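You operate a simulated robot arm through the tools that you are given. There is no shell and no other tool. Be economical: measure what you need, move in short steps, check, and stop when the job is done.

The job below is to be done with a simulated robot arm. You get a single attempt, and the scene is never put back.

Task
Empty the teal bowl into the cream pan and whisk the sugar in.
Fine: purple whisk. The bowl goes back on its shelf spot, the whisk on the table.

The check looks at the end state, three seconds after you hand in, the way a careful person would. Anything else that was tipped, shoved, dropped, spilled or broken makes it a failure.

Robot
A 7-joint arm with a two-finger parallel gripper, fixed in place. Base frame: the origin is at the foot of the arm, x ahead of it, y to its left, z up; the work surface is at about z = 846. Lengths are in mm, angles in degrees, forces in N, time in s.
With the tool pointing down near the work surface it reaches from about 240 to 720 mm from the base axis. Its first joint turns from -115.0 to 115.0 degrees. Payload 3.91 kg.
The TCP is the grasp point between the finger pads, 30 mm short of the fingertips. In the tool frame z runs along the fingers and y along their closing line. The gripper opens to 110 mm. The fingers are 20 mm wide and 10 mm thick; the gripper's body (48 by 112 mm) begins 55 mm behind the TCP.
Orientation is that of the tool frame in the base frame, as a unit quaternion [w, x, y, z]. With the fingers straight down and closing along the base's y, the tool's x points along the base's -x, its y along +y and its z along -z.

Tools
- The arm moves only by the tool apply_moves. Its argument "plan" is a list of rows, each a list of 3 entries, a list of its own where there are three numbers: the shift along the base's x, y, z in units of 25 mm (1.0 is 25 mm), then the turn, a rotation vector about the base's x, y, z in units of 5 degrees (1.0 is 5 degrees), then the finger opening in cm, from 0 to 11. In form: [[[x, y, z], [ax, ay, az], fingers], ...]. A call has 1 to 20 rows; each row shifts and turns the commanded pose from where the row before left it. A call with a number of a shift or a turn outside -1 to 1 is refused whole. A row lasts 0.2 s, in which the tool goes at most 50 mm and 8.6 degrees; a call with a longer step from one row to the next is refused whole, and so is a gripper value outside its range. Where a pose cannot be reached the arm comes as near as it can. A force on the tool above 40 N (or 10 N above the force at the start of the call, whichever is more), or a blocked arm, ends the call early, and 0.2 s more pass. Each finger travels about 108 mm/s and halts on what it meets, pressing with about 43 N; the grip force reading is that of the motor and also rises with nothing between the fingers. The clock runs only during rows and for 0.2 s after the last one: add rows that do not move to give the fingers time. The reply holds the time, the measured pose of the TCP, the force on the tool along the base axes, the opening and the grip force, in the units named above and with some noise.
- Cameras (640 x 400 px; columns grow to the right, rows downward): "scene" is fixed at [54.9, 650.9, 1567.8]; the picture's right is [0.80, 0.59, 0.00], its down [-0.26, 0.36, -0.90] and it looks along [-0.53, 0.72, 0.44] (base axes); focal length 214 px, centre (320, 200). "wrist" rides on the gripper at [-36, 0, -57] in the tool frame; the picture's right is [0.00, -1.00, 0.00], its down [0.97, 0.00, -0.24] and it looks along [0.24, 0.00, 0.97] (tool axes); focal length 218 px, centre (320, 200). There is no depth. A picture from a camera that has moved, and an enlarged one, comes with that camera's place and axes in the base frame and with its lens. The place of the scene camera against the robot may be out by one fixed shift of up to 25 mm in any direction.
- capture(camera): a new picture of that camera. No time passes.
- slide_trunk(by): slides the trunk up (or, below 0, down) by that many mm; the arm rides with it, the base frame stays. It gives what a move gives, with no picture.
- close_up(camera, box): a new picture of the part [left, top, right, bottom] of that camera's present view, enlarged. No time passes.
- job_done(): hands the job in; it is judged then, once.

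Work in short steps. Places have to be worked out from the pictures, the camera data and where the tool is seen: move nearer, look again, correct. Check each grasp and each placing, and mend what went wrong. You have 120 turns and 76 pictures in all, those below and enlarged ones among them. Open the gripper and draw the arm clear of the work before you hand the job in, unless the task says otherwise; then end with one line.

The tools are called after "Call:" as name(argument=value, ...) on one line, values as JSON. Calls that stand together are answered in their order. apply_moves: Moves the arm, as the interface text tells. Its arguments: {"type":"object","properties":{"plan":{"type":"array","items":{"type":"array"}}},"required":["plan"]} The other tools are called the same way: slide_trunk (by) slides the trunk up or down; capture (camera) takes a picture; close_up (camera, box) takes an enlarged picture of a part of a camera's view; job_done () hands the job in.

At the start:

```text
time: 0.0
ee_pos: [146.2, 450.9, 1475.2]
tcp_rot: [0.0, 0.0, 1.0, 0.0]
contact_force: [0.4, 0.0, 0.2]
gripper_width: 109.9
gripper_force: 0.0
trunk travel left (down, up): [-925.0, 65.0]
```

scene: 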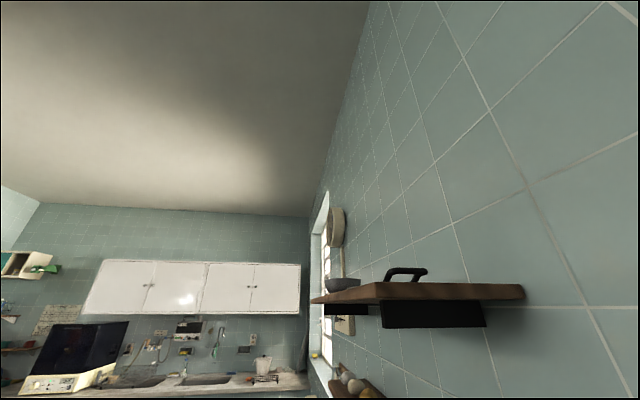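
wrist: 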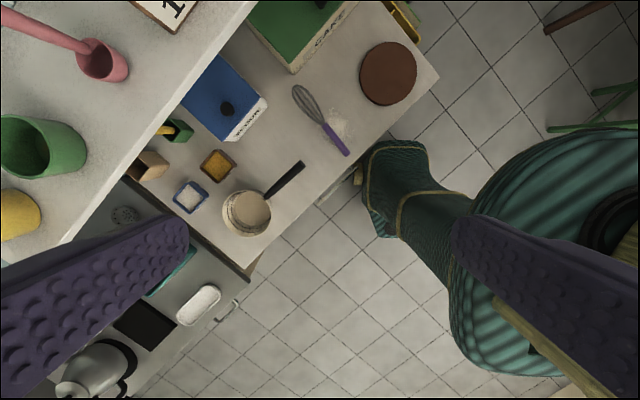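

The wrist view shows the table with the pan, whisk and small boxes, and the scene view shows a shelf with something bowl-like on it. I'll enlarge both to identify things.

Call:
close_up(camera="wrist", box=[120, 60, 440, 260])

Call:
close_up(camera="scene", box=[280, 220, 540, 390])

```text
2.00 times, centred on (280, 160) of wrist
camera zoom: at [181.8, 452.6, 1532.9], right [0.0, -1.0, 0.0], down [-0.97, 0.0, 0.24], along [-0.24, 0.0, -0.97], focal length 436 px, centre (400, 280)
```

zoom: 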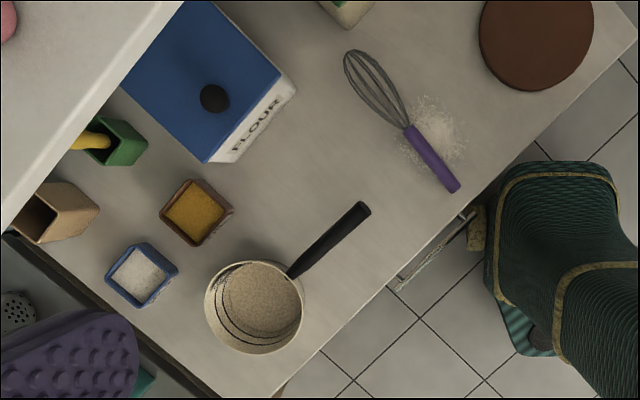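

```text
2.35 times, centred on (410, 305) of scene
camera zoom: at [54.9, 650.9, 1567.8], right [0.8, 0.59, 0.0], down [-0.26, 0.36, -0.9], along [-0.53, 0.72, 0.44], focal length 505 px, centre (108, -47)
```

zoom: 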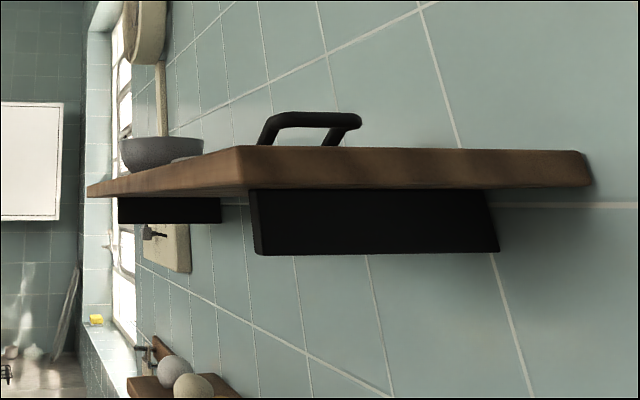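

The shelf with a grey bowl and a black handle lies at about z 1590 toward +y. I tilt the tool toward +y to look at it.

Call:
apply_moves(plan=[[[0, 0, 0], [1, 0, 0], 11], [[0, 0, 0], [1, 0, 0], 11], [[0, 0, 0], [1, 0, 0], 11], [[0, 0, 0], [1, 0, 0], 11], [[0, 0, 0], [1, 0, 0], 11], [[0, 0, 0], [1, 0, 0], 11], [[0, 0, 0], [1, 0, 0], 11], [[0, 0, 0], [1, 0, 0], 11], [[0, 0, 0], [1, 0, 0], 11], [[0, 0, 0], [1, 0, 0], 11], [[0, 0, 0], [1, 0, 0], 11], [[0, 0, 0], [1, 0, 0], 11]])

Call:
slide_trunk(by=65)

Call:
capture(camera="wrist")

Call:
capture(camera="scene")

```text
time: 2.6
ee_pos: [146.3, 451.6, 1475.0]
tcp_rot: [0.001, 0.001, 0.866, 0.5]
contact_force: [1.1, -0.1, -0.3]
gripper_width: 109.8
gripper_force: 0.2
trunk travel left (down, up): [-925.0, 65.0]
```

```text
time: 3.6
ee_pos: [146.2, 451.3, 1540.4]
tcp_rot: [0.0, 0.0, 0.866, 0.5]
contact_force: [-0.5, -0.8, 0.3]
gripper_width: 110.2
gripper_force: 0.0
trunk travel left (down, up): [-990.0, 0.0]
```

```text
71 pictures are left
camera wrist: at [181.9, 403.3, 1569.3], right [0.0, -0.5, -0.87], down [-0.97, -0.21, 0.12], along [-0.24, 0.84, -0.49], focal length 218 px, centre (320, 200)
```

wrist: 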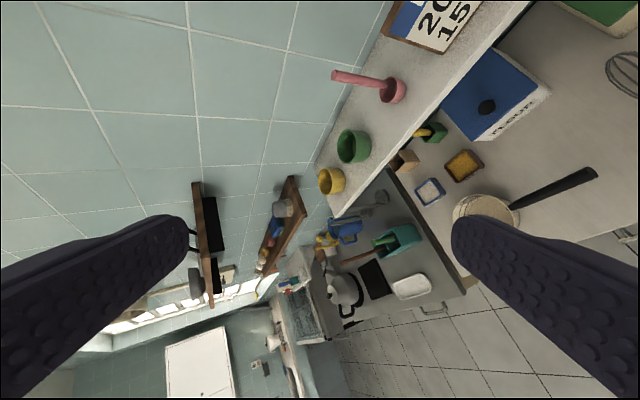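

```text
70 pictures are left
```

scene: 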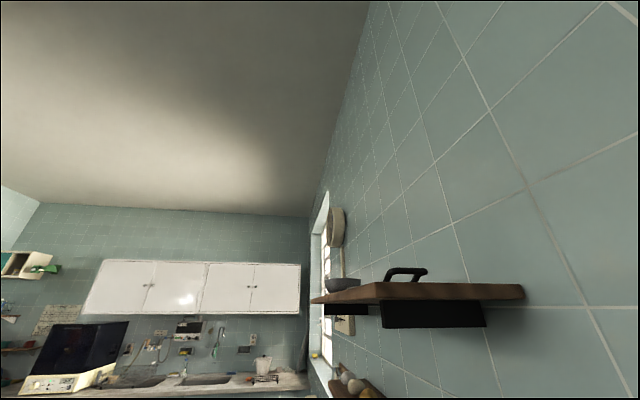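

I see several candidates; I enlarge the high shelf and the white ledge.

Call:
close_up(camera="wrist", box=[160, 160, 320, 310])

Call:
close_up(camera="wrist", box=[310, 50, 480, 310])

```text
2.67 times, centred on (240, 235) of wrist
camera zoom: at [181.9, 403.3, 1569.3], right [0.0, -0.5, -0.87], down [-0.97, -0.21, 0.12], along [-0.24, 0.84, -0.49], focal length 582 px, centre (533, 107)
```

zoom: 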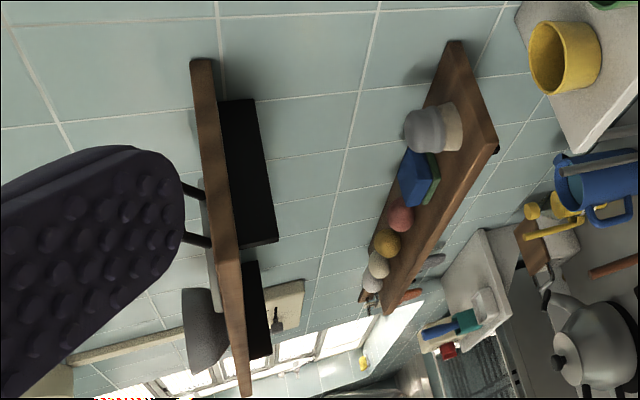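

```text
1.54 times, centred on (395, 180) of wrist
camera zoom: at [181.9, 403.3, 1569.3], right [0.0, -0.5, -0.87], down [-0.97, -0.21, 0.12], along [-0.24, 0.84, -0.49], focal length 336 px, centre (205, 231)
```

zoom: 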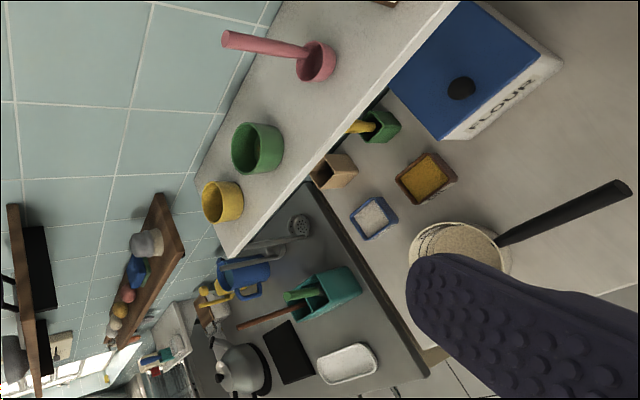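

No teal bowl on the visible stretch, so I need to see the rest of the white ledge, which continues toward +x. I undo the tilt and then tilt toward +x.

Call:
apply_moves(plan=[[[0, 0, 0], [-1, 0, 0], 11], [[0, 0, 0], [-1, 0, 0], 11], [[0, 0, 0], [-1, 0, 0], 11], [[0, 0, 0], [-1, 0, 0], 11], [[0, 0, 0], [-1, 0, 0], 11], [[0, 0, 0], [-1, 0, 0], 11], [[0, 0, 0], [-1, 0, 0], 11], [[0, 0, 0], [-1, 0, 0], 11], [[0, 0, 0], [-1, 0, 0], 11], [[0, 0, 0], [-1, 0, 0], 11], [[0, 0, 0], [-1, 0, 0], 11], [[0, 0, 0], [-1, 0, 0], 11]])

Call:
apply_moves(plan=[[[0, 0, 0], [0, -1, 0], 11], [[0, 0, 0], [0, -1, 0], 11], [[0, 0, 0], [0, -1, 0], 11], [[0, 0, 0], [0, -1, 0], 11], [[0, 0, 0], [0, -1, 0], 11], [[0, 0, 0], [0, -1, 0], 11], [[0, 0, 0], [0, -1, 0], 11], [[0, 0, 0], [0, -1, 0], 11], [[0, 0, 0], [0, -1, 0], 11], [[0, 0, 0], [0, -1, 0], 11]])

Call:
capture(camera="wrist")

```text
time: 6.2
ee_pos: [146.5, 452.4, 1539.5]
tcp_rot: [0.001, 0.001, 1.0, -0.002]
contact_force: [-0.6, 0.5, 0.3]
gripper_width: 110.0
gripper_force: 0.1
trunk travel left (down, up): [-990.0, 0.0]
```

```text
time: 8.4
ee_pos: [146.9, 452.4, 1541.3]
tcp_rot: [0.423, 0.0, 0.906, 0.001]
contact_force: [-0.8, 0.2, 0.4]
gripper_width: 109.7
gripper_force: 0.0
trunk travel left (down, up): [-990.0, 0.0]
```

```text
67 pictures are left
camera wrist: at [124.9, 452.9, 1605.3], right [0.0, -1.0, 0.0], down [-0.81, 0.0, -0.59], along [0.59, 0.0, -0.81], focal length 218 px, centre (320, 200)
```

wrist: 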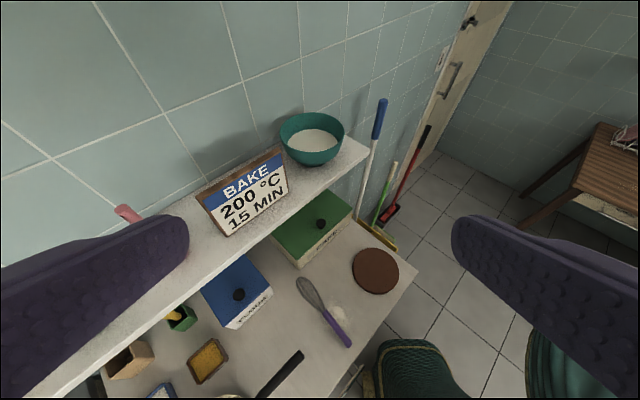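

Found it: the teal bowl with sugar stands on the white ledge beside the BAKE sign. I lower the trunk 150 mm for a stereo baseline.

Call:
slide_trunk(by=-130)

Call:
capture(camera="wrist")

```text
time: 10.0
ee_pos: [147.0, 451.9, 1410.3]
tcp_rot: [0.422, 0.001, 0.906, -0.001]
contact_force: [-0.6, 0.0, 0.0]
gripper_width: 110.2
gripper_force: 0.1
trunk travel left (down, up): [-860.0, 130.0]
```

```text
66 pictures are left
camera wrist: at [125.4, 452.5, 1475.3], right [0.0, -1.0, 0.0], down [-0.81, 0.0, -0.59], along [0.59, 0.0, -0.81], focal length 218 px, centre (320, 200)
```

wrist: 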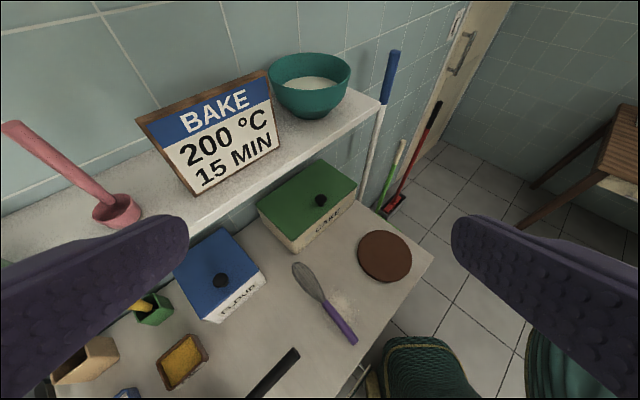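

Triangulating: bowl rim centre ≈ (529, 471, 1300), Ø ≈ 144, ledge ≈ z 1228, wall at 45°. I bring the tool back to straight down and yaw it -45° so the fingers close square to the ledge.

Call:
apply_moves(plan=[[[0, 0, 0], [0, 1, 0], 11], [[0, 0, 0], [0, 1, 0], 11], [[0, 0, 0], [0, 1, 0], 11], [[0, 0, 0], [0, 1, 0], 11], [[0, 0, 0], [0, 1, 0], 11], [[0, 0, 0], [0, 1, 0], 11], [[0, 0, 0], [0, 1, 0], 11], [[0, 0, 0], [0, 1, 0], 11], [[0, 0, 0], [0, 1, 0], 11], [[0, 0, 0], [0, 1, 0], 11], [[0, 0, 0], [0, 0, -1], 11], [[0, 0, 0], [0, 0, -1], 11], [[0, 0, 0], [0, 0, -1], 11], [[0, 0, 0], [0, 0, -1], 11], [[0, 0, 0], [0, 0, -1], 11], [[0, 0, 0], [0, 0, -1], 11], [[0, 0, 0], [0, 0, -1], 11], [[0, 0, 0], [0, 0, -1], 11], [[0, 0, 0], [0, 0, -1], 11]])

Call:
capture(camera="wrist")

```text
time: 14.0
ee_pos: [146.6, 451.7, 1411.1]
tcp_rot: [0.0, 0.383, 0.924, 0.0]
contact_force: [0.4, 0.3, -0.2]
gripper_width: 110.1
gripper_force: 0.0
trunk travel left (down, up): [-860.0, 130.0]
```

```text
65 pictures are left
camera wrist: at [171.3, 427.2, 1467.8], right [-0.71, -0.71, 0.0], down [-0.68, 0.69, 0.24], along [-0.17, 0.17, -0.97], focal length 218 px, centre (320, 200)
```

wrist: 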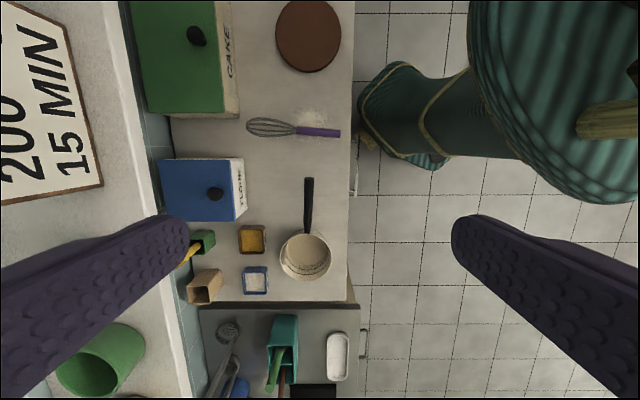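

Everything on the table is now laid out in wall-aligned coordinates (pan n≈463, t≈-487; whisk n 369–614, t≈-140). I move over to the front of the bowl at z 1411 for a close look.

Call:
apply_moves(plan=[[[0.94, -0.175, 0], [0, 0, 0], 11], [[0.94, -0.175, 0], [0, 0, 0], 11], [[0.94, -0.175, 0], [0, 0, 0], 11], [[0.94, -0.175, 0], [0, 0, 0], 11], [[0.94, -0.175, 0], [0, 0, 0], 11], [[0.94, -0.175, 0], [0, 0, 0], 11], [[0.94, -0.175, 0], [0, 0, 0], 11], [[0.94, -0.175, 0], [0, 0, 0], 11], [[0.94, -0.175, 0], [0, 0, 0], 11], [[0.94, -0.175, 0], [0, 0, 0], 11], [[0.94, -0.175, 0], [0, 0, 0], 11], [[0.94, -0.175, 0], [0, 0, 0], 11], [[0.94, -0.175, 0], [0, 0, 0], 11]])

Call:
capture(camera="wrist")

```text
time: 16.8
ee_pos: [452.1, 395.2, 1410.0]
tcp_rot: [0.001, 0.382, 0.924, 0.0]
contact_force: [-0.4, 0.8, 0.2]
gripper_width: 109.9
gripper_force: 0.2
trunk travel left (down, up): [-860.0, 130.0]
```

```text
64 pictures are left
camera wrist: at [478.3, 370.2, 1467.5], right [-0.71, -0.71, 0.0], down [-0.69, 0.69, 0.24], along [-0.17, 0.17, -0.97], focal length 218 px, centre (320, 200)
```

wrist: 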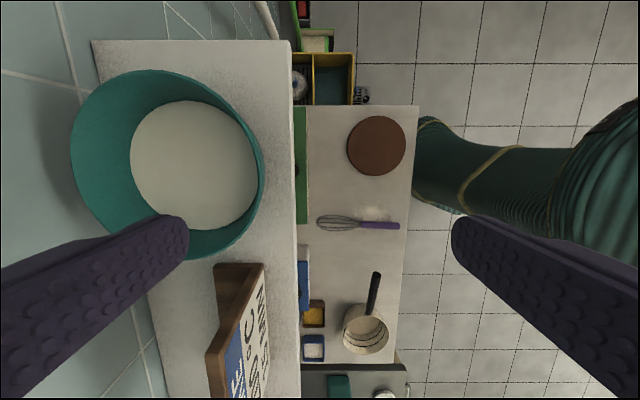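

Bowl centre refined to n≈717, t≈55, front rim at n≈645, sugar ~38 mm below the rim. I shift above the front rim, tilt 10° to match the wall, then lower the trunk 60 and look.

Call:
apply_moves(plan=[[[0.86, 0.44, 0], [0.707, -0.707, 0], 11], [[0.86, 0.44, 0], [0.707, -0.707, 0], 11], [[0, 0, 0], [0, 0, 0], 11]])

Call:
slide_trunk(by=-60)

Call:
capture(camera="wrist")

```text
time: 17.6
ee_pos: [495.5, 416.9, 1410.8]
tcp_rot: [0.033, 0.382, 0.92, 0.081]
contact_force: [-0.3, 0.5, -0.6]
gripper_width: 110.1
gripper_force: 0.1
trunk travel left (down, up): [-860.0, 130.0]
```

```text
time: 18.6
ee_pos: [495.3, 416.1, 1349.3]
tcp_rot: [0.033, 0.382, 0.92, 0.081]
contact_force: [0.2, -1.5, 0.0]
gripper_width: 110.1
gripper_force: 0.0
trunk travel left (down, up): [-800.0, 190.0]
```

```text
63 pictures are left
camera wrist: at [513.1, 384.8, 1407.1], right [-0.7, -0.7, -0.17], down [-0.72, 0.66, 0.24], along [-0.05, 0.29, -0.96], focal length 218 px, centre (320, 200)
```

wrist: 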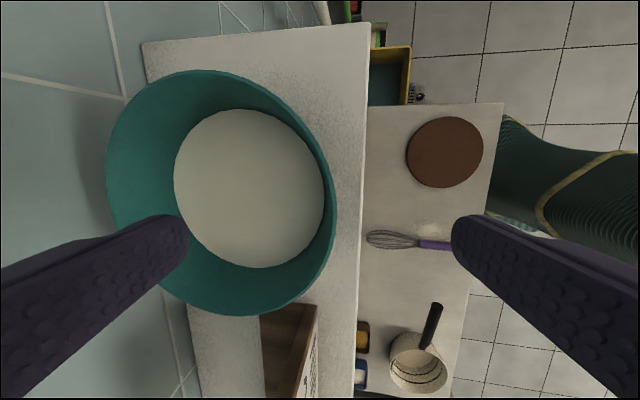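

The rim's front edge lines up with the finger midline if I go straight down; I shift 10 mm along the ledge to centre and descend 50 mm.

Call:
apply_moves(plan=[[[0.28, -0.28, 0], [0, 0, 0], 11], [[0, 0, -0.5], [0, 0, 0], 11], [[0, 0, -0.5], [0, 0, 0], 11], [[0, 0, -0.5], [0, 0, 0], 11], [[0, 0, -0.5], [0, 0, 0], 11], [[0, 0, 0], [0, 0, 0], 11]])

Call:
capture(camera="wrist")

```text
time: 20.0
ee_pos: [502.5, 408.7, 1301.0]
tcp_rot: [0.033, 0.382, 0.92, 0.081]
contact_force: [-0.1, -0.6, -0.3]
gripper_width: 110.0
gripper_force: 0.1
trunk travel left (down, up): [-800.0, 190.0]
```

```text
62 pictures are left
camera wrist: at [520.4, 377.7, 1357.3], right [-0.7, -0.7, -0.17], down [-0.72, 0.66, 0.24], along [-0.05, 0.29, -0.96], focal length 218 px, centre (320, 200)
```

wrist: 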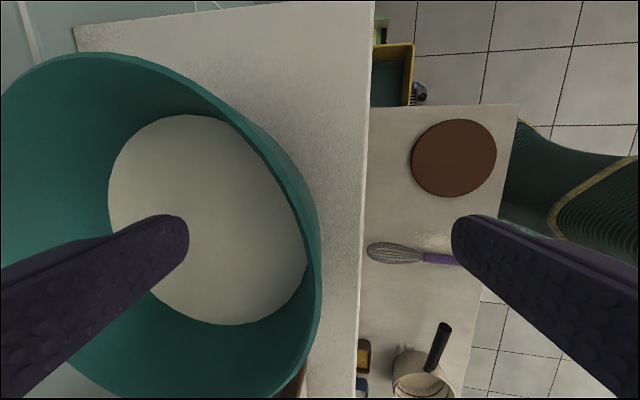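

The wall sits on the finger midline. I lower 4 mm and close.

Call:
apply_moves(plan=[[[0, 0, -0.16], [0, 0, 0], 11], [[0, 0, 0], [0, 0, 0], 9], [[0, 0, 0], [0, 0, 0], 6], [[0, 0, 0], [0, 0, 0], 3], [[0, 0, 0], [0, 0, 0], 0], [[0, 0, 0], [0, 0, 0], 0], [[0, 0, 0], [0, 0, 0], 0]])

Call:
capture(camera="wrist")

```text
time: 21.6
ee_pos: [501.1, 409.1, 1299.8]
tcp_rot: [0.036, 0.381, 0.92, 0.083]
contact_force: [0.1, 4.5, 23.9]
gripper_width: 8.7
gripper_force: 43.4
trunk travel left (down, up): [-800.0, 190.0]
```

```text
61 pictures are left
camera wrist: at [518.7, 377.1, 1356.8], right [-0.7, -0.7, -0.18], down [-0.72, 0.66, 0.24], along [-0.05, 0.29, -0.96], focal length 218 px, centre (320, 200)
```

wrist: 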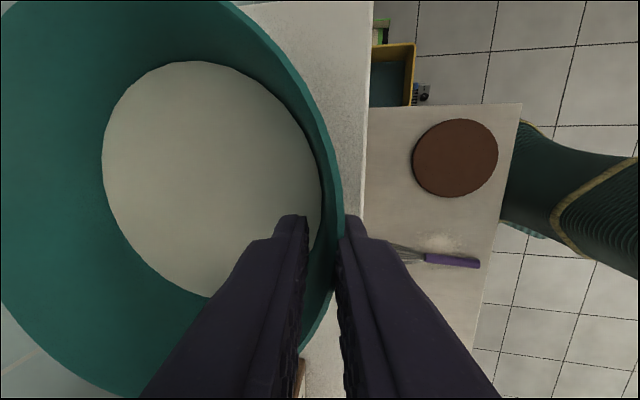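

Gripped on an 8.7 mm wall; there's some vertical load. I lift gently 25 mm to see how it hangs.

Call:
apply_moves(plan=[[[0, 0, 0.1], [0, 0, 0], 0], [[0, 0, 0.2], [0, 0, 0], 0], [[0, 0, 0.3], [0, 0, 0], 0], [[0, 0, 0.4], [0, 0, 0], 0], [[0, 0, 0], [0, 0, 0], 0]])

Call:
capture(camera="wrist")

```text
time: 22.8
ee_pos: [502.9, 408.4, 1321.8]
tcp_rot: [0.033, 0.382, 0.92, 0.079]
contact_force: [-1.9, -1.2, -0.7]
gripper_width: 7.2
gripper_force: 0.5
trunk travel left (down, up): [-800.0, 190.0]
```

```text
60 pictures are left
camera wrist: at [519.7, 377.8, 1377.9], right [-0.7, -0.7, -0.17], down [-0.71, 0.66, 0.24], along [-0.05, 0.29, -0.96], focal length 218 px, centre (320, 200)
```

wrist: 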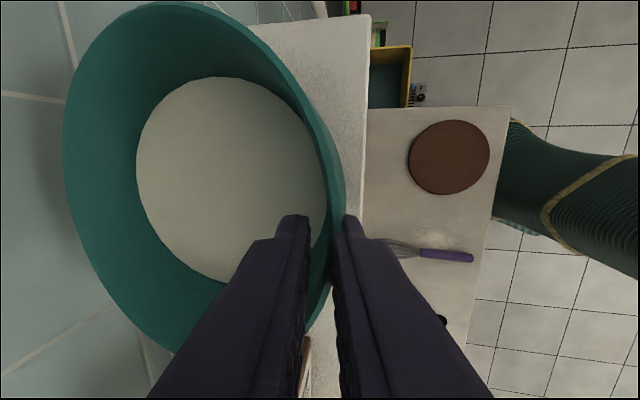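

The load vanished and the grip reads near zero, so the wall may have slipped. I hold still and re-read.

Call:
apply_moves(plan=[[[0, 0, 0], [0, 0, 0], 0], [[0, 0, 0], [0, 0, 0], 0]])

Call:
close_up(camera="wrist", box=[240, 160, 400, 320])

```text
time: 23.4
ee_pos: [501.8, 408.9, 1323.0]
tcp_rot: [0.034, 0.381, 0.92, 0.081]
contact_force: [-1.5, 2.3, 1.4]
gripper_width: 3.2
gripper_force: 43.1
trunk travel left (down, up): [-800.0, 190.0]
```

```text
2.50 times, centred on (320, 240) of wrist
camera zoom: at [519.8, 378.3, 1378.3], right [-0.7, -0.7, -0.17], down [-0.72, 0.66, 0.24], along [-0.05, 0.29, -0.96], focal length 546 px, centre (320, 100)
```

zoom: 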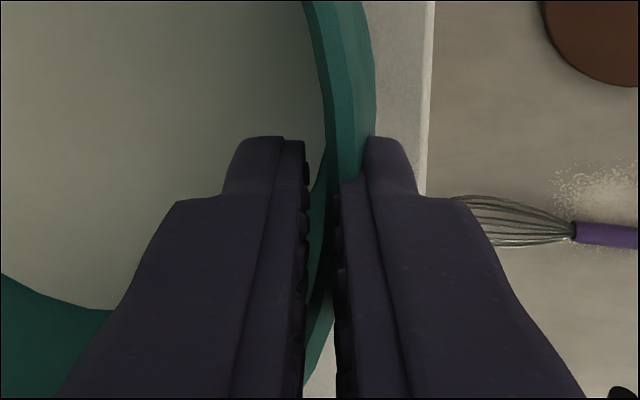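

The wall slopes more (~20°) than my tilt, so the pads slid up it and the bowl is still on the ledge. I release, rise, and add 12° tilt.

Call:
apply_moves(plan=[[[0, 0, 0], [0, 0, 0], 2], [[0, 0, 0], [0, 0, 0], 4], [[0, 0, 0.6], [0, 0, 0], 6], [[0, 0, 0.8], [0, 0, 0], 7], [[0, 0, 0], [0.6, -0.6, 0], 7], [[0, 0, 0], [0.6, -0.6, 0], 7], [[0, 0, 0], [0.5, -0.5, 0], 7], [[0, 0, 0], [0, 0, 0], 7]])

Call:
capture(camera="wrist")

```text
time: 25.2
ee_pos: [503.4, 410.0, 1356.4]
tcp_rot: [0.073, 0.376, 0.907, 0.176]
contact_force: [1.1, -0.3, -1.3]
gripper_width: 69.9
gripper_force: 0.1
trunk travel left (down, up): [-800.0, 190.0]
```

```text
58 pictures are left
camera wrist: at [512.3, 370.2, 1409.3], right [-0.66, -0.66, -0.37], down [-0.75, 0.62, 0.22], along [0.09, 0.43, -0.9], focal length 218 px, centre (320, 200)
```

wrist: 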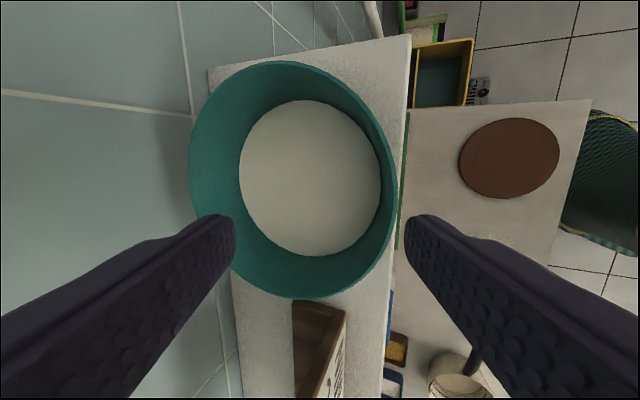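

Bowl is intact but shifted slightly (centre ≈ n 700, t 74). I reposition to approach the front rim along the 22° tilted tool axis, then look.

Call:
apply_moves(plan=[[[-0.4, -0.62, -0.14], [0, 0, 0], 6], [[-0.4, -0.62, -0.14], [0, 0, 0], 5], [[0, 0, 0], [0, 0, 0], 5], [[0, 0, 0], [0, 0, 0], 5]])

Call:
capture(camera="wrist")

```text
time: 26.2
ee_pos: [482.3, 377.7, 1349.4]
tcp_rot: [0.073, 0.376, 0.907, 0.177]
contact_force: [-0.2, -0.4, -0.2]
gripper_width: 50.2
gripper_force: 0.0
trunk travel left (down, up): [-800.0, 190.0]
```

```text
57 pictures are left
camera wrist: at [491.8, 338.3, 1402.2], right [-0.66, -0.66, -0.37], down [-0.75, 0.62, 0.22], along [0.09, 0.43, -0.9], focal length 218 px, centre (320, 200)
```

wrist: 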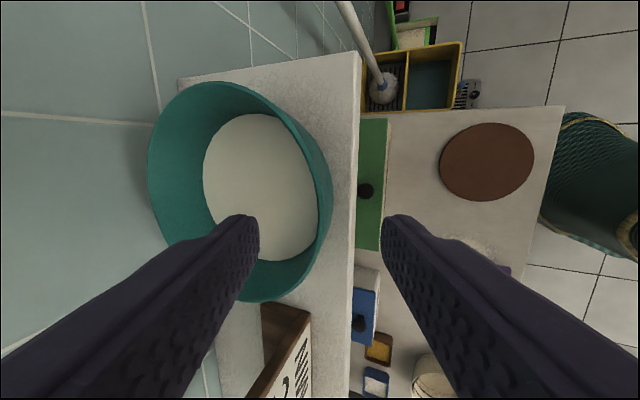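

Rim is ~6 mm to the front of the axis; I correct and advance 58 mm along the tool axis.

Call:
apply_moves(plan=[[[-0.16, -0.16, -0.09], [0, 0, 0], 5], [[0.125, 0.125, -0.43], [0, 0, 0], 5], [[0.125, 0.125, -0.43], [0, 0, 0], 5], [[0.125, 0.125, -0.43], [0, 0, 0], 5], [[0.125, 0.125, -0.43], [0, 0, 0], 5], [[0.125, 0.125, -0.43], [0, 0, 0], 5], [[0, 0, 0], [0, 0, 0], 5]])

Call:
capture(camera="wrist")

```text
time: 27.8
ee_pos: [494.6, 388.6, 1293.4]
tcp_rot: [0.073, 0.376, 0.907, 0.176]
contact_force: [0.6, 0.1, 0.8]
gripper_width: 49.9
gripper_force: 0.0
trunk travel left (down, up): [-800.0, 190.0]
```

```text
56 pictures are left
camera wrist: at [503.3, 350.0, 1346.4], right [-0.66, -0.66, -0.37], down [-0.75, 0.62, 0.22], along [0.09, 0.43, -0.9], focal length 218 px, centre (320, 200)
```

wrist: 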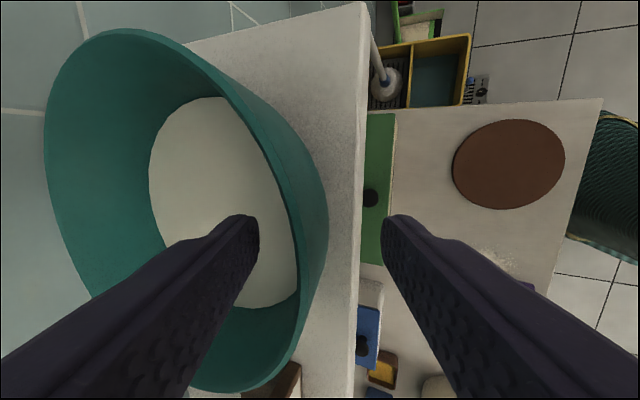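

The wall profile relative to the pads is unclear here, so I enlarge.

Call:
close_up(camera="wrist", box=[230, 130, 410, 310])

```text
2.22 times, centred on (320, 220) of wrist
camera zoom: at [503.3, 350.0, 1346.4], right [-0.66, -0.66, -0.37], down [-0.75, 0.62, 0.22], along [0.09, 0.43, -0.9], focal length 485 px, centre (320, 156)
```

zoom: 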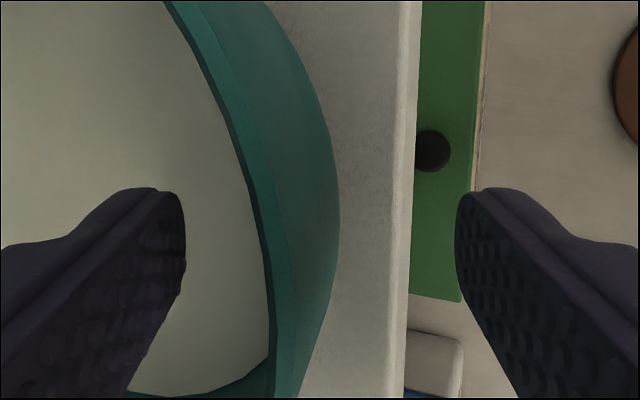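

The wall is tapered, so I want the bowl's profile from the front before choosing the grasp. I back out and tilt the tool further for a side view.

Call:
apply_moves(plan=[[[-0.25, -0.25, 0.9], [0, 0, 0], 5], [[-0.25, -0.25, 0.9], [0, 0, 0], 6], [[-0.4, -0.4, 0.5], [0, 0, 0], 7], [[-0.7, -0.7, 0], [0, 0, 0], 8], [[-0.7, -0.7, 0], [0.7, -0.7, 0], 9], [[-0.7, -0.7, 0], [0.7, -0.7, 0], 10], [[-0.7, -0.7, 0], [0.7, -0.7, 0], 11], [[-0.7, -0.7, 0], [0.7, -0.7, 0], 11], [[-0.7, -0.7, -0.5], [0.7, -0.7, 0], 11], [[0, 0, -0.5], [0.7, -0.7, 0], 11], [[0, 0, -0.5], [0.7, -0.7, 0], 11], [[0, 0, -0.5], [0.7, -0.7, 0], 11], [[0, 0, -0.5], [0.7, -0.7, 0], 11], [[0, 0, -0.5], [0.7, -0.7, 0], 11]])

Call:
capture(camera="wrist")

```text
time: 30.8
ee_pos: [388.6, 281.2, 1296.2]
tcp_rot: [0.224, 0.311, 0.751, 0.538]
contact_force: [-0.2, -1.0, -0.2]
gripper_width: 109.7
gripper_force: 0.1
out of reach, approached as far as the arm can: row 13, 14
trunk travel left (down, up): [-800.0, 190.0]
```

```text
54 pictures are left
camera wrist: at [376.2, 219.9, 1315.2], right [-0.22, -0.23, -0.95], down [-0.85, 0.52, 0.07], along [0.48, 0.82, -0.31], focal length 218 px, centre (320, 200)
```

wrist: 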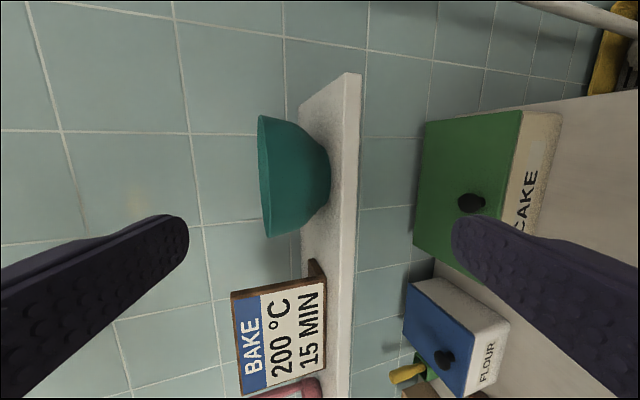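

Call:
close_up(camera="wrist", box=[220, 80, 400, 280])

```text
2.00 times, centred on (310, 180) of wrist
camera zoom: at [376.2, 219.9, 1315.2], right [-0.22, -0.23, -0.95], down [-0.85, 0.52, 0.07], along [0.48, 0.82, -0.31], focal length 436 px, centre (340, 240)
```

zoom: 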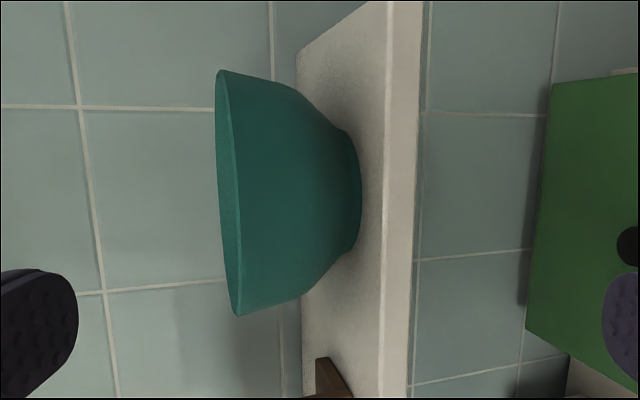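

The bowl has a mild ~12° upper wall and a small foot ring. The first pinch was about the right angle but the tip pressed into the sugar, so I'll retry at 12°, shallower; first I back the tilt off and rise.

Call:
apply_moves(plan=[[[0, 0, 0.6], [-0.707, 0.707, 0], 11], [[0, 0, 0.6], [-0.707, 0.707, 0], 11], [[0, 0, 0.6], [-0.707, 0.707, 0], 11], [[0, 0, 0.6], [-0.707, 0.707, 0], 11], [[0, 0, 0.6], [-0.707, 0.707, 0], 11], [[0, 0, 0.6], [-0.707, 0.707, 0], 9], [[0, 0, 0.3], [-0.707, 0.707, 0], 8], [[0, 0, 0], [-0.707, 0.707, 0], 7], [[0, 0, 0], [-0.707, 0.707, 0], 6], [[0, 0, 0], [-0.707, 0.707, 0], 6], [[0, 0, 0], [-0.707, 0.707, 0], 6], [[0, 0, 0], [-0.707, 0.707, 0], 6], [[0, 0, 0], [0, 0, 0], 6]])

```text
time: 33.6
ee_pos: [391.2, 278.9, 1394.8]
tcp_rot: [0.038, 0.381, 0.919, 0.093]
contact_force: [0.6, 0.2, -0.5]
gripper_width: 59.8
gripper_force: 0.0
trunk travel left (down, up): [-800.0, 190.0]
```

Tilt is 11.5° now. I go to the pre-grasp point above the front rim.

Call:
apply_moves(plan=[[[0.8, 0.857, 0], [0, 0, 0], 6], [[0.8, 0.857, 0], [0, 0, 0], 6], [[0.8, 0.857, 0], [0, 0, 0], 5], [[0.8, 0.857, -0.6], [0, 0, 0], 5], [[0.8, 0.857, -0.7], [0, 0, 0], 5], [[0, 0, 0], [0, 0, 0], 5]])

Call:
capture(camera="wrist")

```text
time: 35.0
ee_pos: [489.9, 387.4, 1361.2]
tcp_rot: [0.039, 0.381, 0.919, 0.094]
contact_force: [0.6, -0.2, 1.6]
gripper_width: 50.2
gripper_force: 0.1
trunk travel left (down, up): [-800.0, 190.0]
```

```text
52 pictures are left
camera wrist: at [506.6, 354.3, 1418.1], right [-0.69, -0.69, -0.2], down [-0.72, 0.65, 0.24], along [-0.03, 0.31, -0.95], focal length 218 px, centre (320, 200)
```

wrist: 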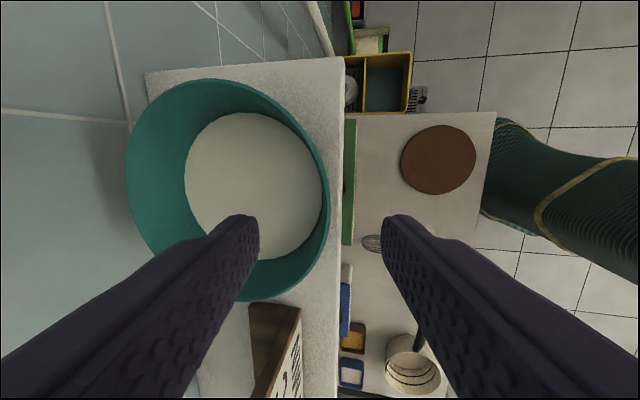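

The axis needs 3.5 mm toward the front; then I advance 58 mm.

Call:
apply_moves(plan=[[[-0.096, -0.096, -0.028], [0, 0, 0], 5], [[0.066, 0.066, -0.454], [0, 0, 0], 5], [[0.066, 0.066, -0.454], [0, 0, 0], 5], [[0.066, 0.066, -0.454], [0, 0, 0], 5], [[0.066, 0.066, -0.454], [0, 0, 0], 5], [[0.066, 0.066, -0.454], [0, 0, 0], 5], [[0, 0, 0], [0, 0, 0], 5]])

Call:
close_up(camera="wrist", box=[230, 130, 410, 310])

```text
time: 36.6
ee_pos: [496.7, 393.2, 1304.9]
tcp_rot: [0.039, 0.381, 0.919, 0.093]
contact_force: [-0.3, 0.0, -0.1]
gripper_width: 50.1
gripper_force: 0.1
trunk travel left (down, up): [-800.0, 190.0]
```

```text
2.22 times, centred on (320, 220) of wrist
camera zoom: at [514.1, 360.3, 1360.1], right [-0.69, -0.69, -0.2], down [-0.72, 0.65, 0.24], along [-0.03, 0.31, -0.95], focal length 485 px, centre (320, 156)
```

zoom: 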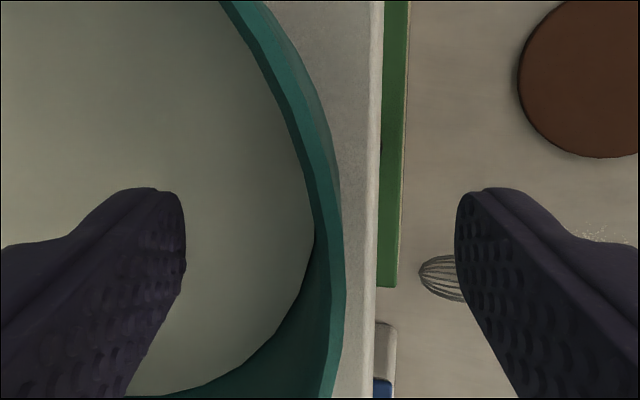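

The wall is now seen edge-on between the pads. I nudge 2 mm and close slowly.

Call:
apply_moves(plan=[[[-0.055, -0.055, -0.016], [0, 0, 0], 4], [[0, 0, 0], [0, 0, 0], 3], [[0, 0, 0], [0, 0, 0], 2], [[0, 0, 0], [0, 0, 0], 1.5], [[0, 0, 0], [0, 0, 0], 1], [[0, 0, 0], [0, 0, 0], 0.7], [[0, 0, 0], [0, 0, 0], 0.4], [[0, 0, 0], [0, 0, 0], 0], [[0, 0, 0], [0, 0, 0], 0]])

Call:
close_up(camera="wrist", box=[230, 130, 410, 310])

```text
time: 38.6
ee_pos: [496.4, 392.9, 1304.5]
tcp_rot: [0.039, 0.381, 0.919, 0.094]
contact_force: [0.4, 2.2, 5.5]
gripper_width: 6.2
gripper_force: 43.2
trunk travel left (down, up): [-800.0, 190.0]
```

```text
2.22 times, centred on (320, 220) of wrist
camera zoom: at [512.5, 359.2, 1360.6], right [-0.69, -0.69, -0.2], down [-0.72, 0.65, 0.24], along [-0.03, 0.31, -0.95], focal length 485 px, centre (320, 156)
```

zoom: 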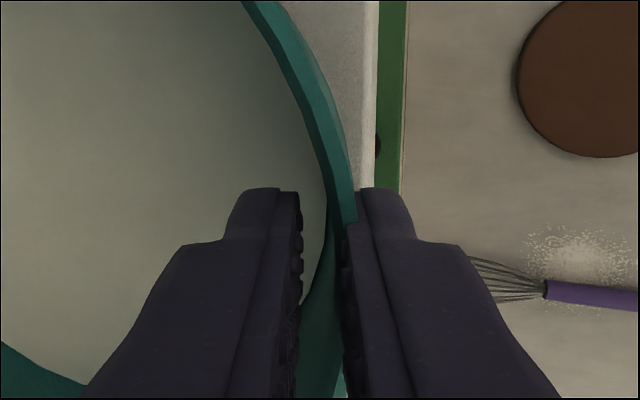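

Much cleaner grip (6.2 mm, 5.5 N). I test-lift 6 mm slowly.

Call:
apply_moves(plan=[[[0, 0, 0.04], [0, 0, 0], 0], [[0, 0, 0.04], [0, 0, 0], 0], [[0, 0, 0.04], [0, 0, 0], 0], [[0, 0, 0.04], [0, 0, 0], 0], [[0, 0, 0.04], [0, 0, 0], 0], [[0, 0, 0.04], [0, 0, 0], 0], [[0, 0, 0], [0, 0, 0], 0], [[0, 0, 0], [0, 0, 0], 0]])

Call:
capture(camera="wrist")

```text
time: 40.4
ee_pos: [495.8, 392.4, 1308.6]
tcp_rot: [0.039, 0.381, 0.919, 0.094]
contact_force: [2.1, 1.4, 5.1]
gripper_width: 4.9
gripper_force: 43.1
trunk travel left (down, up): [-800.0, 190.0]
```

```text
49 pictures are left
camera wrist: at [512.4, 359.6, 1366.1], right [-0.69, -0.69, -0.2], down [-0.72, 0.65, 0.24], along [-0.03, 0.31, -0.95], focal length 218 px, centre (320, 200)
```

wrist: 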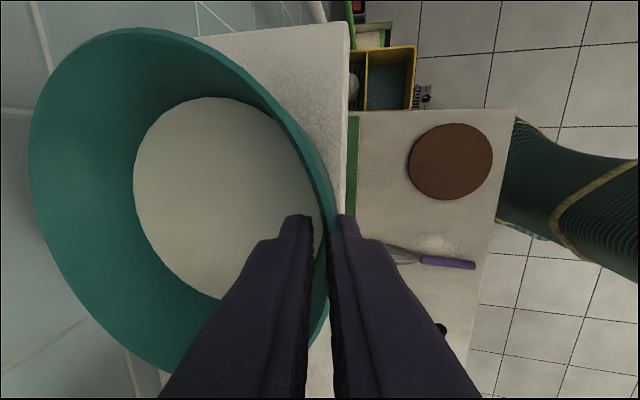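

Width dropped to 4.9 — either creeping or slipping. I hold still for 2 s to distinguish.

Call:
apply_moves(plan=[[[0, 0, 0], [0, 0, 0], 0], [[0, 0, 0], [0, 0, 0], 0], [[0, 0, 0], [0, 0, 0], 0], [[0, 0, 0], [0, 0, 0], 0], [[0, 0, 0], [0, 0, 0], 0], [[0, 0, 0], [0, 0, 0], 0], [[0, 0, 0], [0, 0, 0], 0], [[0, 0, 0], [0, 0, 0], 0], [[0, 0, 0], [0, 0, 0], 0], [[0, 0, 0], [0, 0, 0], 0]])

```text
time: 42.6
ee_pos: [495.1, 391.8, 1309.3]
tcp_rot: [0.039, 0.38, 0.919, 0.094]
contact_force: [1.2, 0.9, 5.4]
gripper_width: 5.2
gripper_force: 42.7
trunk travel left (down, up): [-800.0, 190.0]
```

It's stable, not creeping. I lift another 10 mm slowly and check again.

Call:
apply_moves(plan=[[[0, 0, 0.05], [0, 0, 0], 0], [[0, 0, 0.05], [0, 0, 0], 0], [[0, 0, 0.05], [0, 0, 0], 0], [[0, 0, 0.05], [0, 0, 0], 0], [[0, 0, 0.05], [0, 0, 0], 0], [[0, 0, 0.05], [0, 0, 0], 0], [[0, 0, 0.05], [0, 0, 0], 0], [[0, 0, 0.05], [0, 0, 0], 0], [[0, 0, 0], [0, 0, 0], 0], [[0, 0, 0], [0, 0, 0], 0]])

Call:
capture(camera="wrist")

```text
time: 44.8
ee_pos: [493.7, 391.7, 1319.4]
tcp_rot: [0.038, 0.381, 0.919, 0.092]
contact_force: [2.1, 0.7, 1.1]
gripper_width: 3.6
gripper_force: 42.8
trunk travel left (down, up): [-800.0, 190.0]
```

```text
48 pictures are left
camera wrist: at [512.3, 359.4, 1375.3], right [-0.69, -0.69, -0.2], down [-0.72, 0.65, 0.24], along [-0.03, 0.31, -0.95], focal length 218 px, centre (320, 200)
```

wrist: 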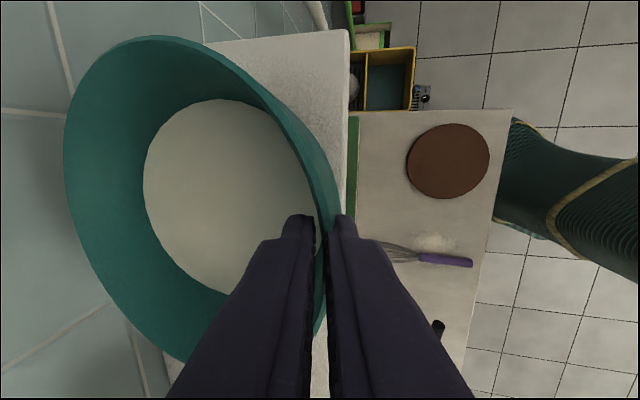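

The whole wall slid out again: with too little tilt only the inner fingertip touches the sloping wall. An over-tilted grip (~19°) should let the outer pad support the wall and counter the bowl's moment. I release, back off and tilt 7.5° more.

Call:
apply_moves(plan=[[[0, 0, 0], [0, 0, 0], 2], [[0, 0, 0], [0, 0, 0], 4], [[0, 0, 0.7], [0, 0, 0], 5], [[-0.2, -0.2, 0.7], [0.53, -0.53, 0], 5], [[-0.2, -0.2, 0], [0.53, -0.53, 0], 5], [[0, 0, 0], [0, 0, 0], 5]])

Call:
capture(camera="wrist")

```text
time: 46.2
ee_pos: [484.6, 382.9, 1354.3]
tcp_rot: [0.063, 0.377, 0.911, 0.153]
contact_force: [0.4, -0.3, -0.9]
gripper_width: 49.9
gripper_force: 0.0
trunk travel left (down, up): [-800.0, 190.0]
```

```text
47 pictures are left
camera wrist: at [497.5, 344.6, 1408.3], right [-0.67, -0.67, -0.33], down [-0.74, 0.63, 0.23], along [0.05, 0.39, -0.92], focal length 218 px, centre (320, 200)
```

wrist: 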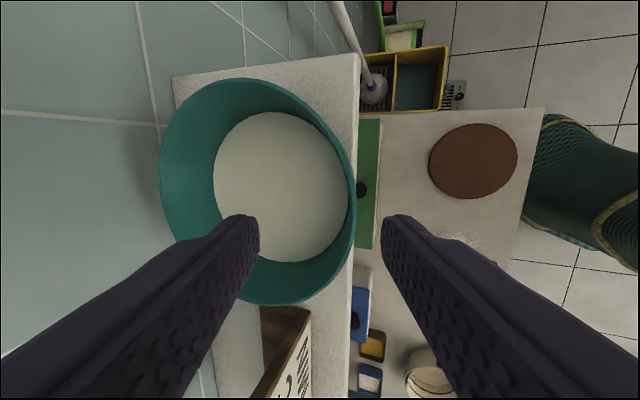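

The bowl got dragged ~16 mm toward the front (still well on the ledge). I shift 17.5 mm that way and advance 47 mm along the axis.

Call:
apply_moves(plan=[[[-0.234, -0.234, -0.116], [0, 0, 0], 5], [[-0.234, -0.234, -0.116], [0, 0, 0], 5], [[0.11, 0.11, -0.445], [0, 0, 0], 5], [[0.11, 0.11, -0.445], [0, 0, 0], 5], [[0.11, 0.11, -0.445], [0, 0, 0], 5], [[0.11, 0.11, -0.445], [0, 0, 0], 5], [[0, 0, 0], [0, 0, 0], 5]])

Call:
close_up(camera="wrist", box=[230, 130, 410, 310])

```text
time: 47.8
ee_pos: [485.5, 381.3, 1304.4]
tcp_rot: [0.064, 0.377, 0.911, 0.153]
contact_force: [0.8, 0.6, -0.9]
gripper_width: 50.2
gripper_force: 0.0
trunk travel left (down, up): [-800.0, 190.0]
```

```text
2.22 times, centred on (320, 220) of wrist
camera zoom: at [496.6, 344.2, 1358.1], right [-0.67, -0.67, -0.33], down [-0.74, 0.63, 0.23], along [0.05, 0.39, -0.92], focal length 485 px, centre (320, 156)
```

zoom: 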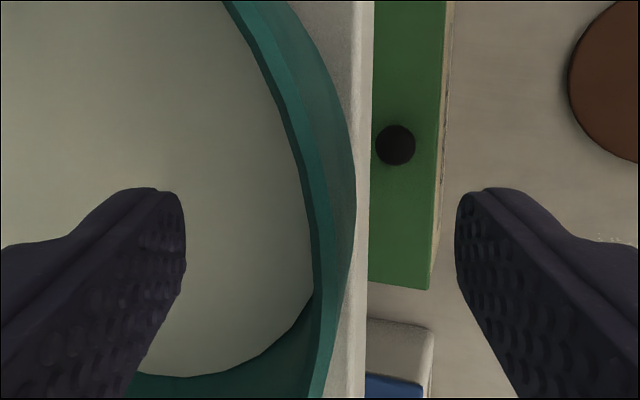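

Wall bracket looks right with over-tilt. I nudge 3 mm out, 4 mm deeper, and close slowly.

Call:
apply_moves(plan=[[[-0.043, -0.043, -0.19], [0, 0, 0], 4], [[0, 0, 0], [0, 0, 0], 3], [[0, 0, 0], [0, 0, 0], 2], [[0, 0, 0], [0, 0, 0], 1.5], [[0, 0, 0], [0, 0, 0], 1], [[0, 0, 0], [0, 0, 0], 0.7], [[0, 0, 0], [0, 0, 0], 0.4], [[0, 0, 0], [0, 0, 0], 0], [[0, 0, 0], [0, 0, 0], 0], [[0, 0, 0], [0, 0, 0], 0]])

Call:
capture(camera="wrist")

```text
time: 50.0
ee_pos: [484.6, 381.0, 1300.3]
tcp_rot: [0.064, 0.378, 0.911, 0.153]
contact_force: [2.2, 2.6, 6.1]
gripper_width: 3.6
gripper_force: 42.9
trunk travel left (down, up): [-800.0, 190.0]
```

```text
45 pictures are left
camera wrist: at [495.7, 343.5, 1354.1], right [-0.67, -0.67, -0.33], down [-0.74, 0.63, 0.23], along [0.06, 0.4, -0.92], focal length 218 px, centre (320, 200)
```

wrist: 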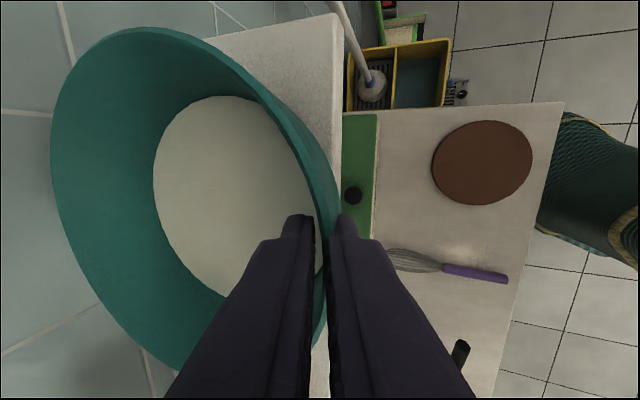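

Width 3.6 mm at full depth: the pads now lie flat on the wall. Test lift 8 mm.

Call:
apply_moves(plan=[[[0, 0, 0.04], [0, 0, 0], 0], [[0, 0, 0.04], [0, 0, 0], 0], [[0, 0, 0.06], [0, 0, 0], 0], [[0, 0, 0.06], [0, 0, 0], 0], [[0, 0, 0.06], [0, 0, 0], 0], [[0, 0, 0.06], [0, 0, 0], 0], [[0, 0, 0], [0, 0, 0], 0], [[0, 0, 0], [0, 0, 0], 0]])

Call:
capture(camera="wrist")

```text
time: 51.8
ee_pos: [484.0, 380.9, 1307.4]
tcp_rot: [0.063, 0.377, 0.911, 0.153]
contact_force: [0.0, 0.4, -4.9]
gripper_width: 3.5
gripper_force: 43.7
trunk travel left (down, up): [-800.0, 190.0]
```

```text
44 pictures are left
camera wrist: at [495.7, 343.1, 1361.1], right [-0.67, -0.67, -0.33], down [-0.74, 0.63, 0.23], along [0.05, 0.39, -0.92], focal length 218 px, centre (320, 200)
```

wrist: 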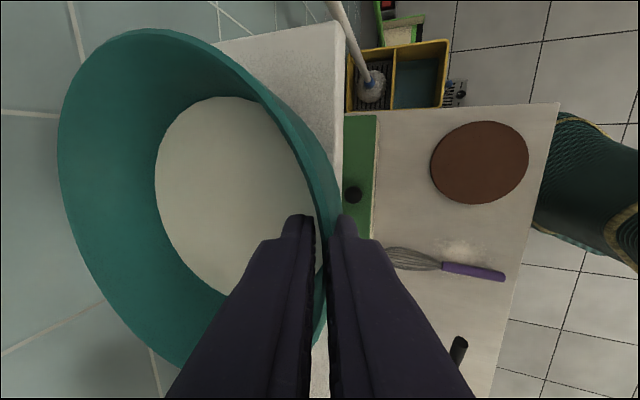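

Now the tool carries -4.9 N: the bowl is lifted. I lift 25 mm more and verify.

Call:
apply_moves(plan=[[[0, 0, 0.1], [0, 0, 0], 0], [[0, 0, 0.2], [0, 0, 0], 0], [[0, 0, 0.3], [0, 0, 0], 0], [[0, 0, 0.3], [0, 0, 0], 0], [[0, 0, 0.1], [0, 0, 0], 0], [[0, 0, 0], [0, 0, 0], 0], [[0, 0, 0], [0, 0, 0], 0]])

Call:
capture(camera="wrist")

```text
time: 53.4
ee_pos: [484.1, 380.3, 1332.4]
tcp_rot: [0.063, 0.377, 0.911, 0.153]
contact_force: [-0.3, 0.2, -5.2]
gripper_width: 3.8
gripper_force: 42.8
trunk travel left (down, up): [-800.0, 190.0]
```

```text
43 pictures are left
camera wrist: at [495.6, 343.2, 1386.2], right [-0.67, -0.67, -0.33], down [-0.74, 0.63, 0.23], along [0.05, 0.39, -0.92], focal length 218 px, centre (320, 200)
```

wrist: 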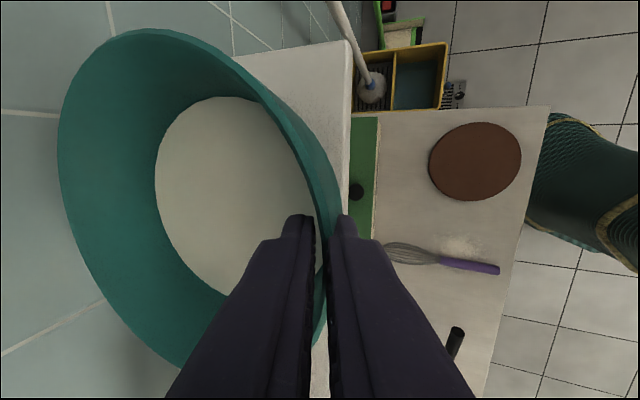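

The bowl is firmly held. I draw it straight back from the ledge 220 mm, then lower the trunk.

Call:
apply_moves(plan=[[[-0.2, -0.2, 0.2], [0, 0, 0], 0], [[-0.4, -0.4, 0.2], [0, 0, 0], 0], [[-0.6, -0.6, 0], [0, 0, 0], 0], [[-0.7, -0.7, 0], [0, 0, 0], 0], [[-0.7, -0.7, 0], [0, 0, 0], 0], [[-0.7, -0.7, 0], [0, 0, 0], 0], [[-0.7, -0.7, 0], [0, 0, 0], 0], [[-0.7, -0.7, 0], [0, 0, 0], 0], [[-0.7, -0.7, 0], [0, 0, 0], 0], [[-0.5, -0.5, 0], [0, 0, 0], 0], [[-0.3, -0.3, 0], [0, 0, 0], 0], [[0, 0, 0], [0, 0, 0], 0]])

Call:
capture(camera="wrist")

```text
time: 56.0
ee_pos: [329.8, 225.1, 1341.2]
tcp_rot: [0.063, 0.377, 0.912, 0.152]
contact_force: [0.2, 0.1, -4.3]
gripper_width: 3.5
gripper_force: 43.4
trunk travel left (down, up): [-800.0, 190.0]
```

```text
42 pictures are left
camera wrist: at [340.8, 187.6, 1395.8], right [-0.67, -0.67, -0.33], down [-0.74, 0.63, 0.23], along [0.05, 0.39, -0.92], focal length 218 px, centre (320, 200)
```

wrist: 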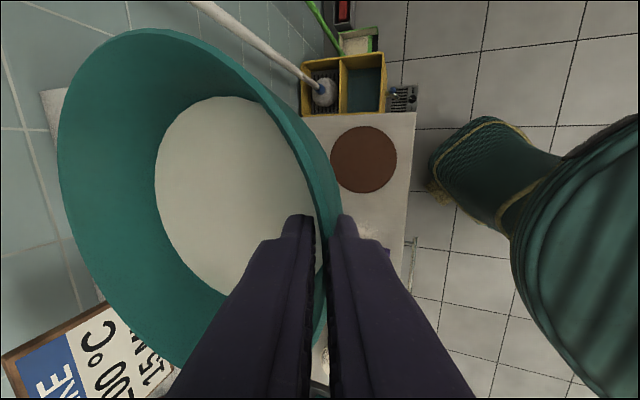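

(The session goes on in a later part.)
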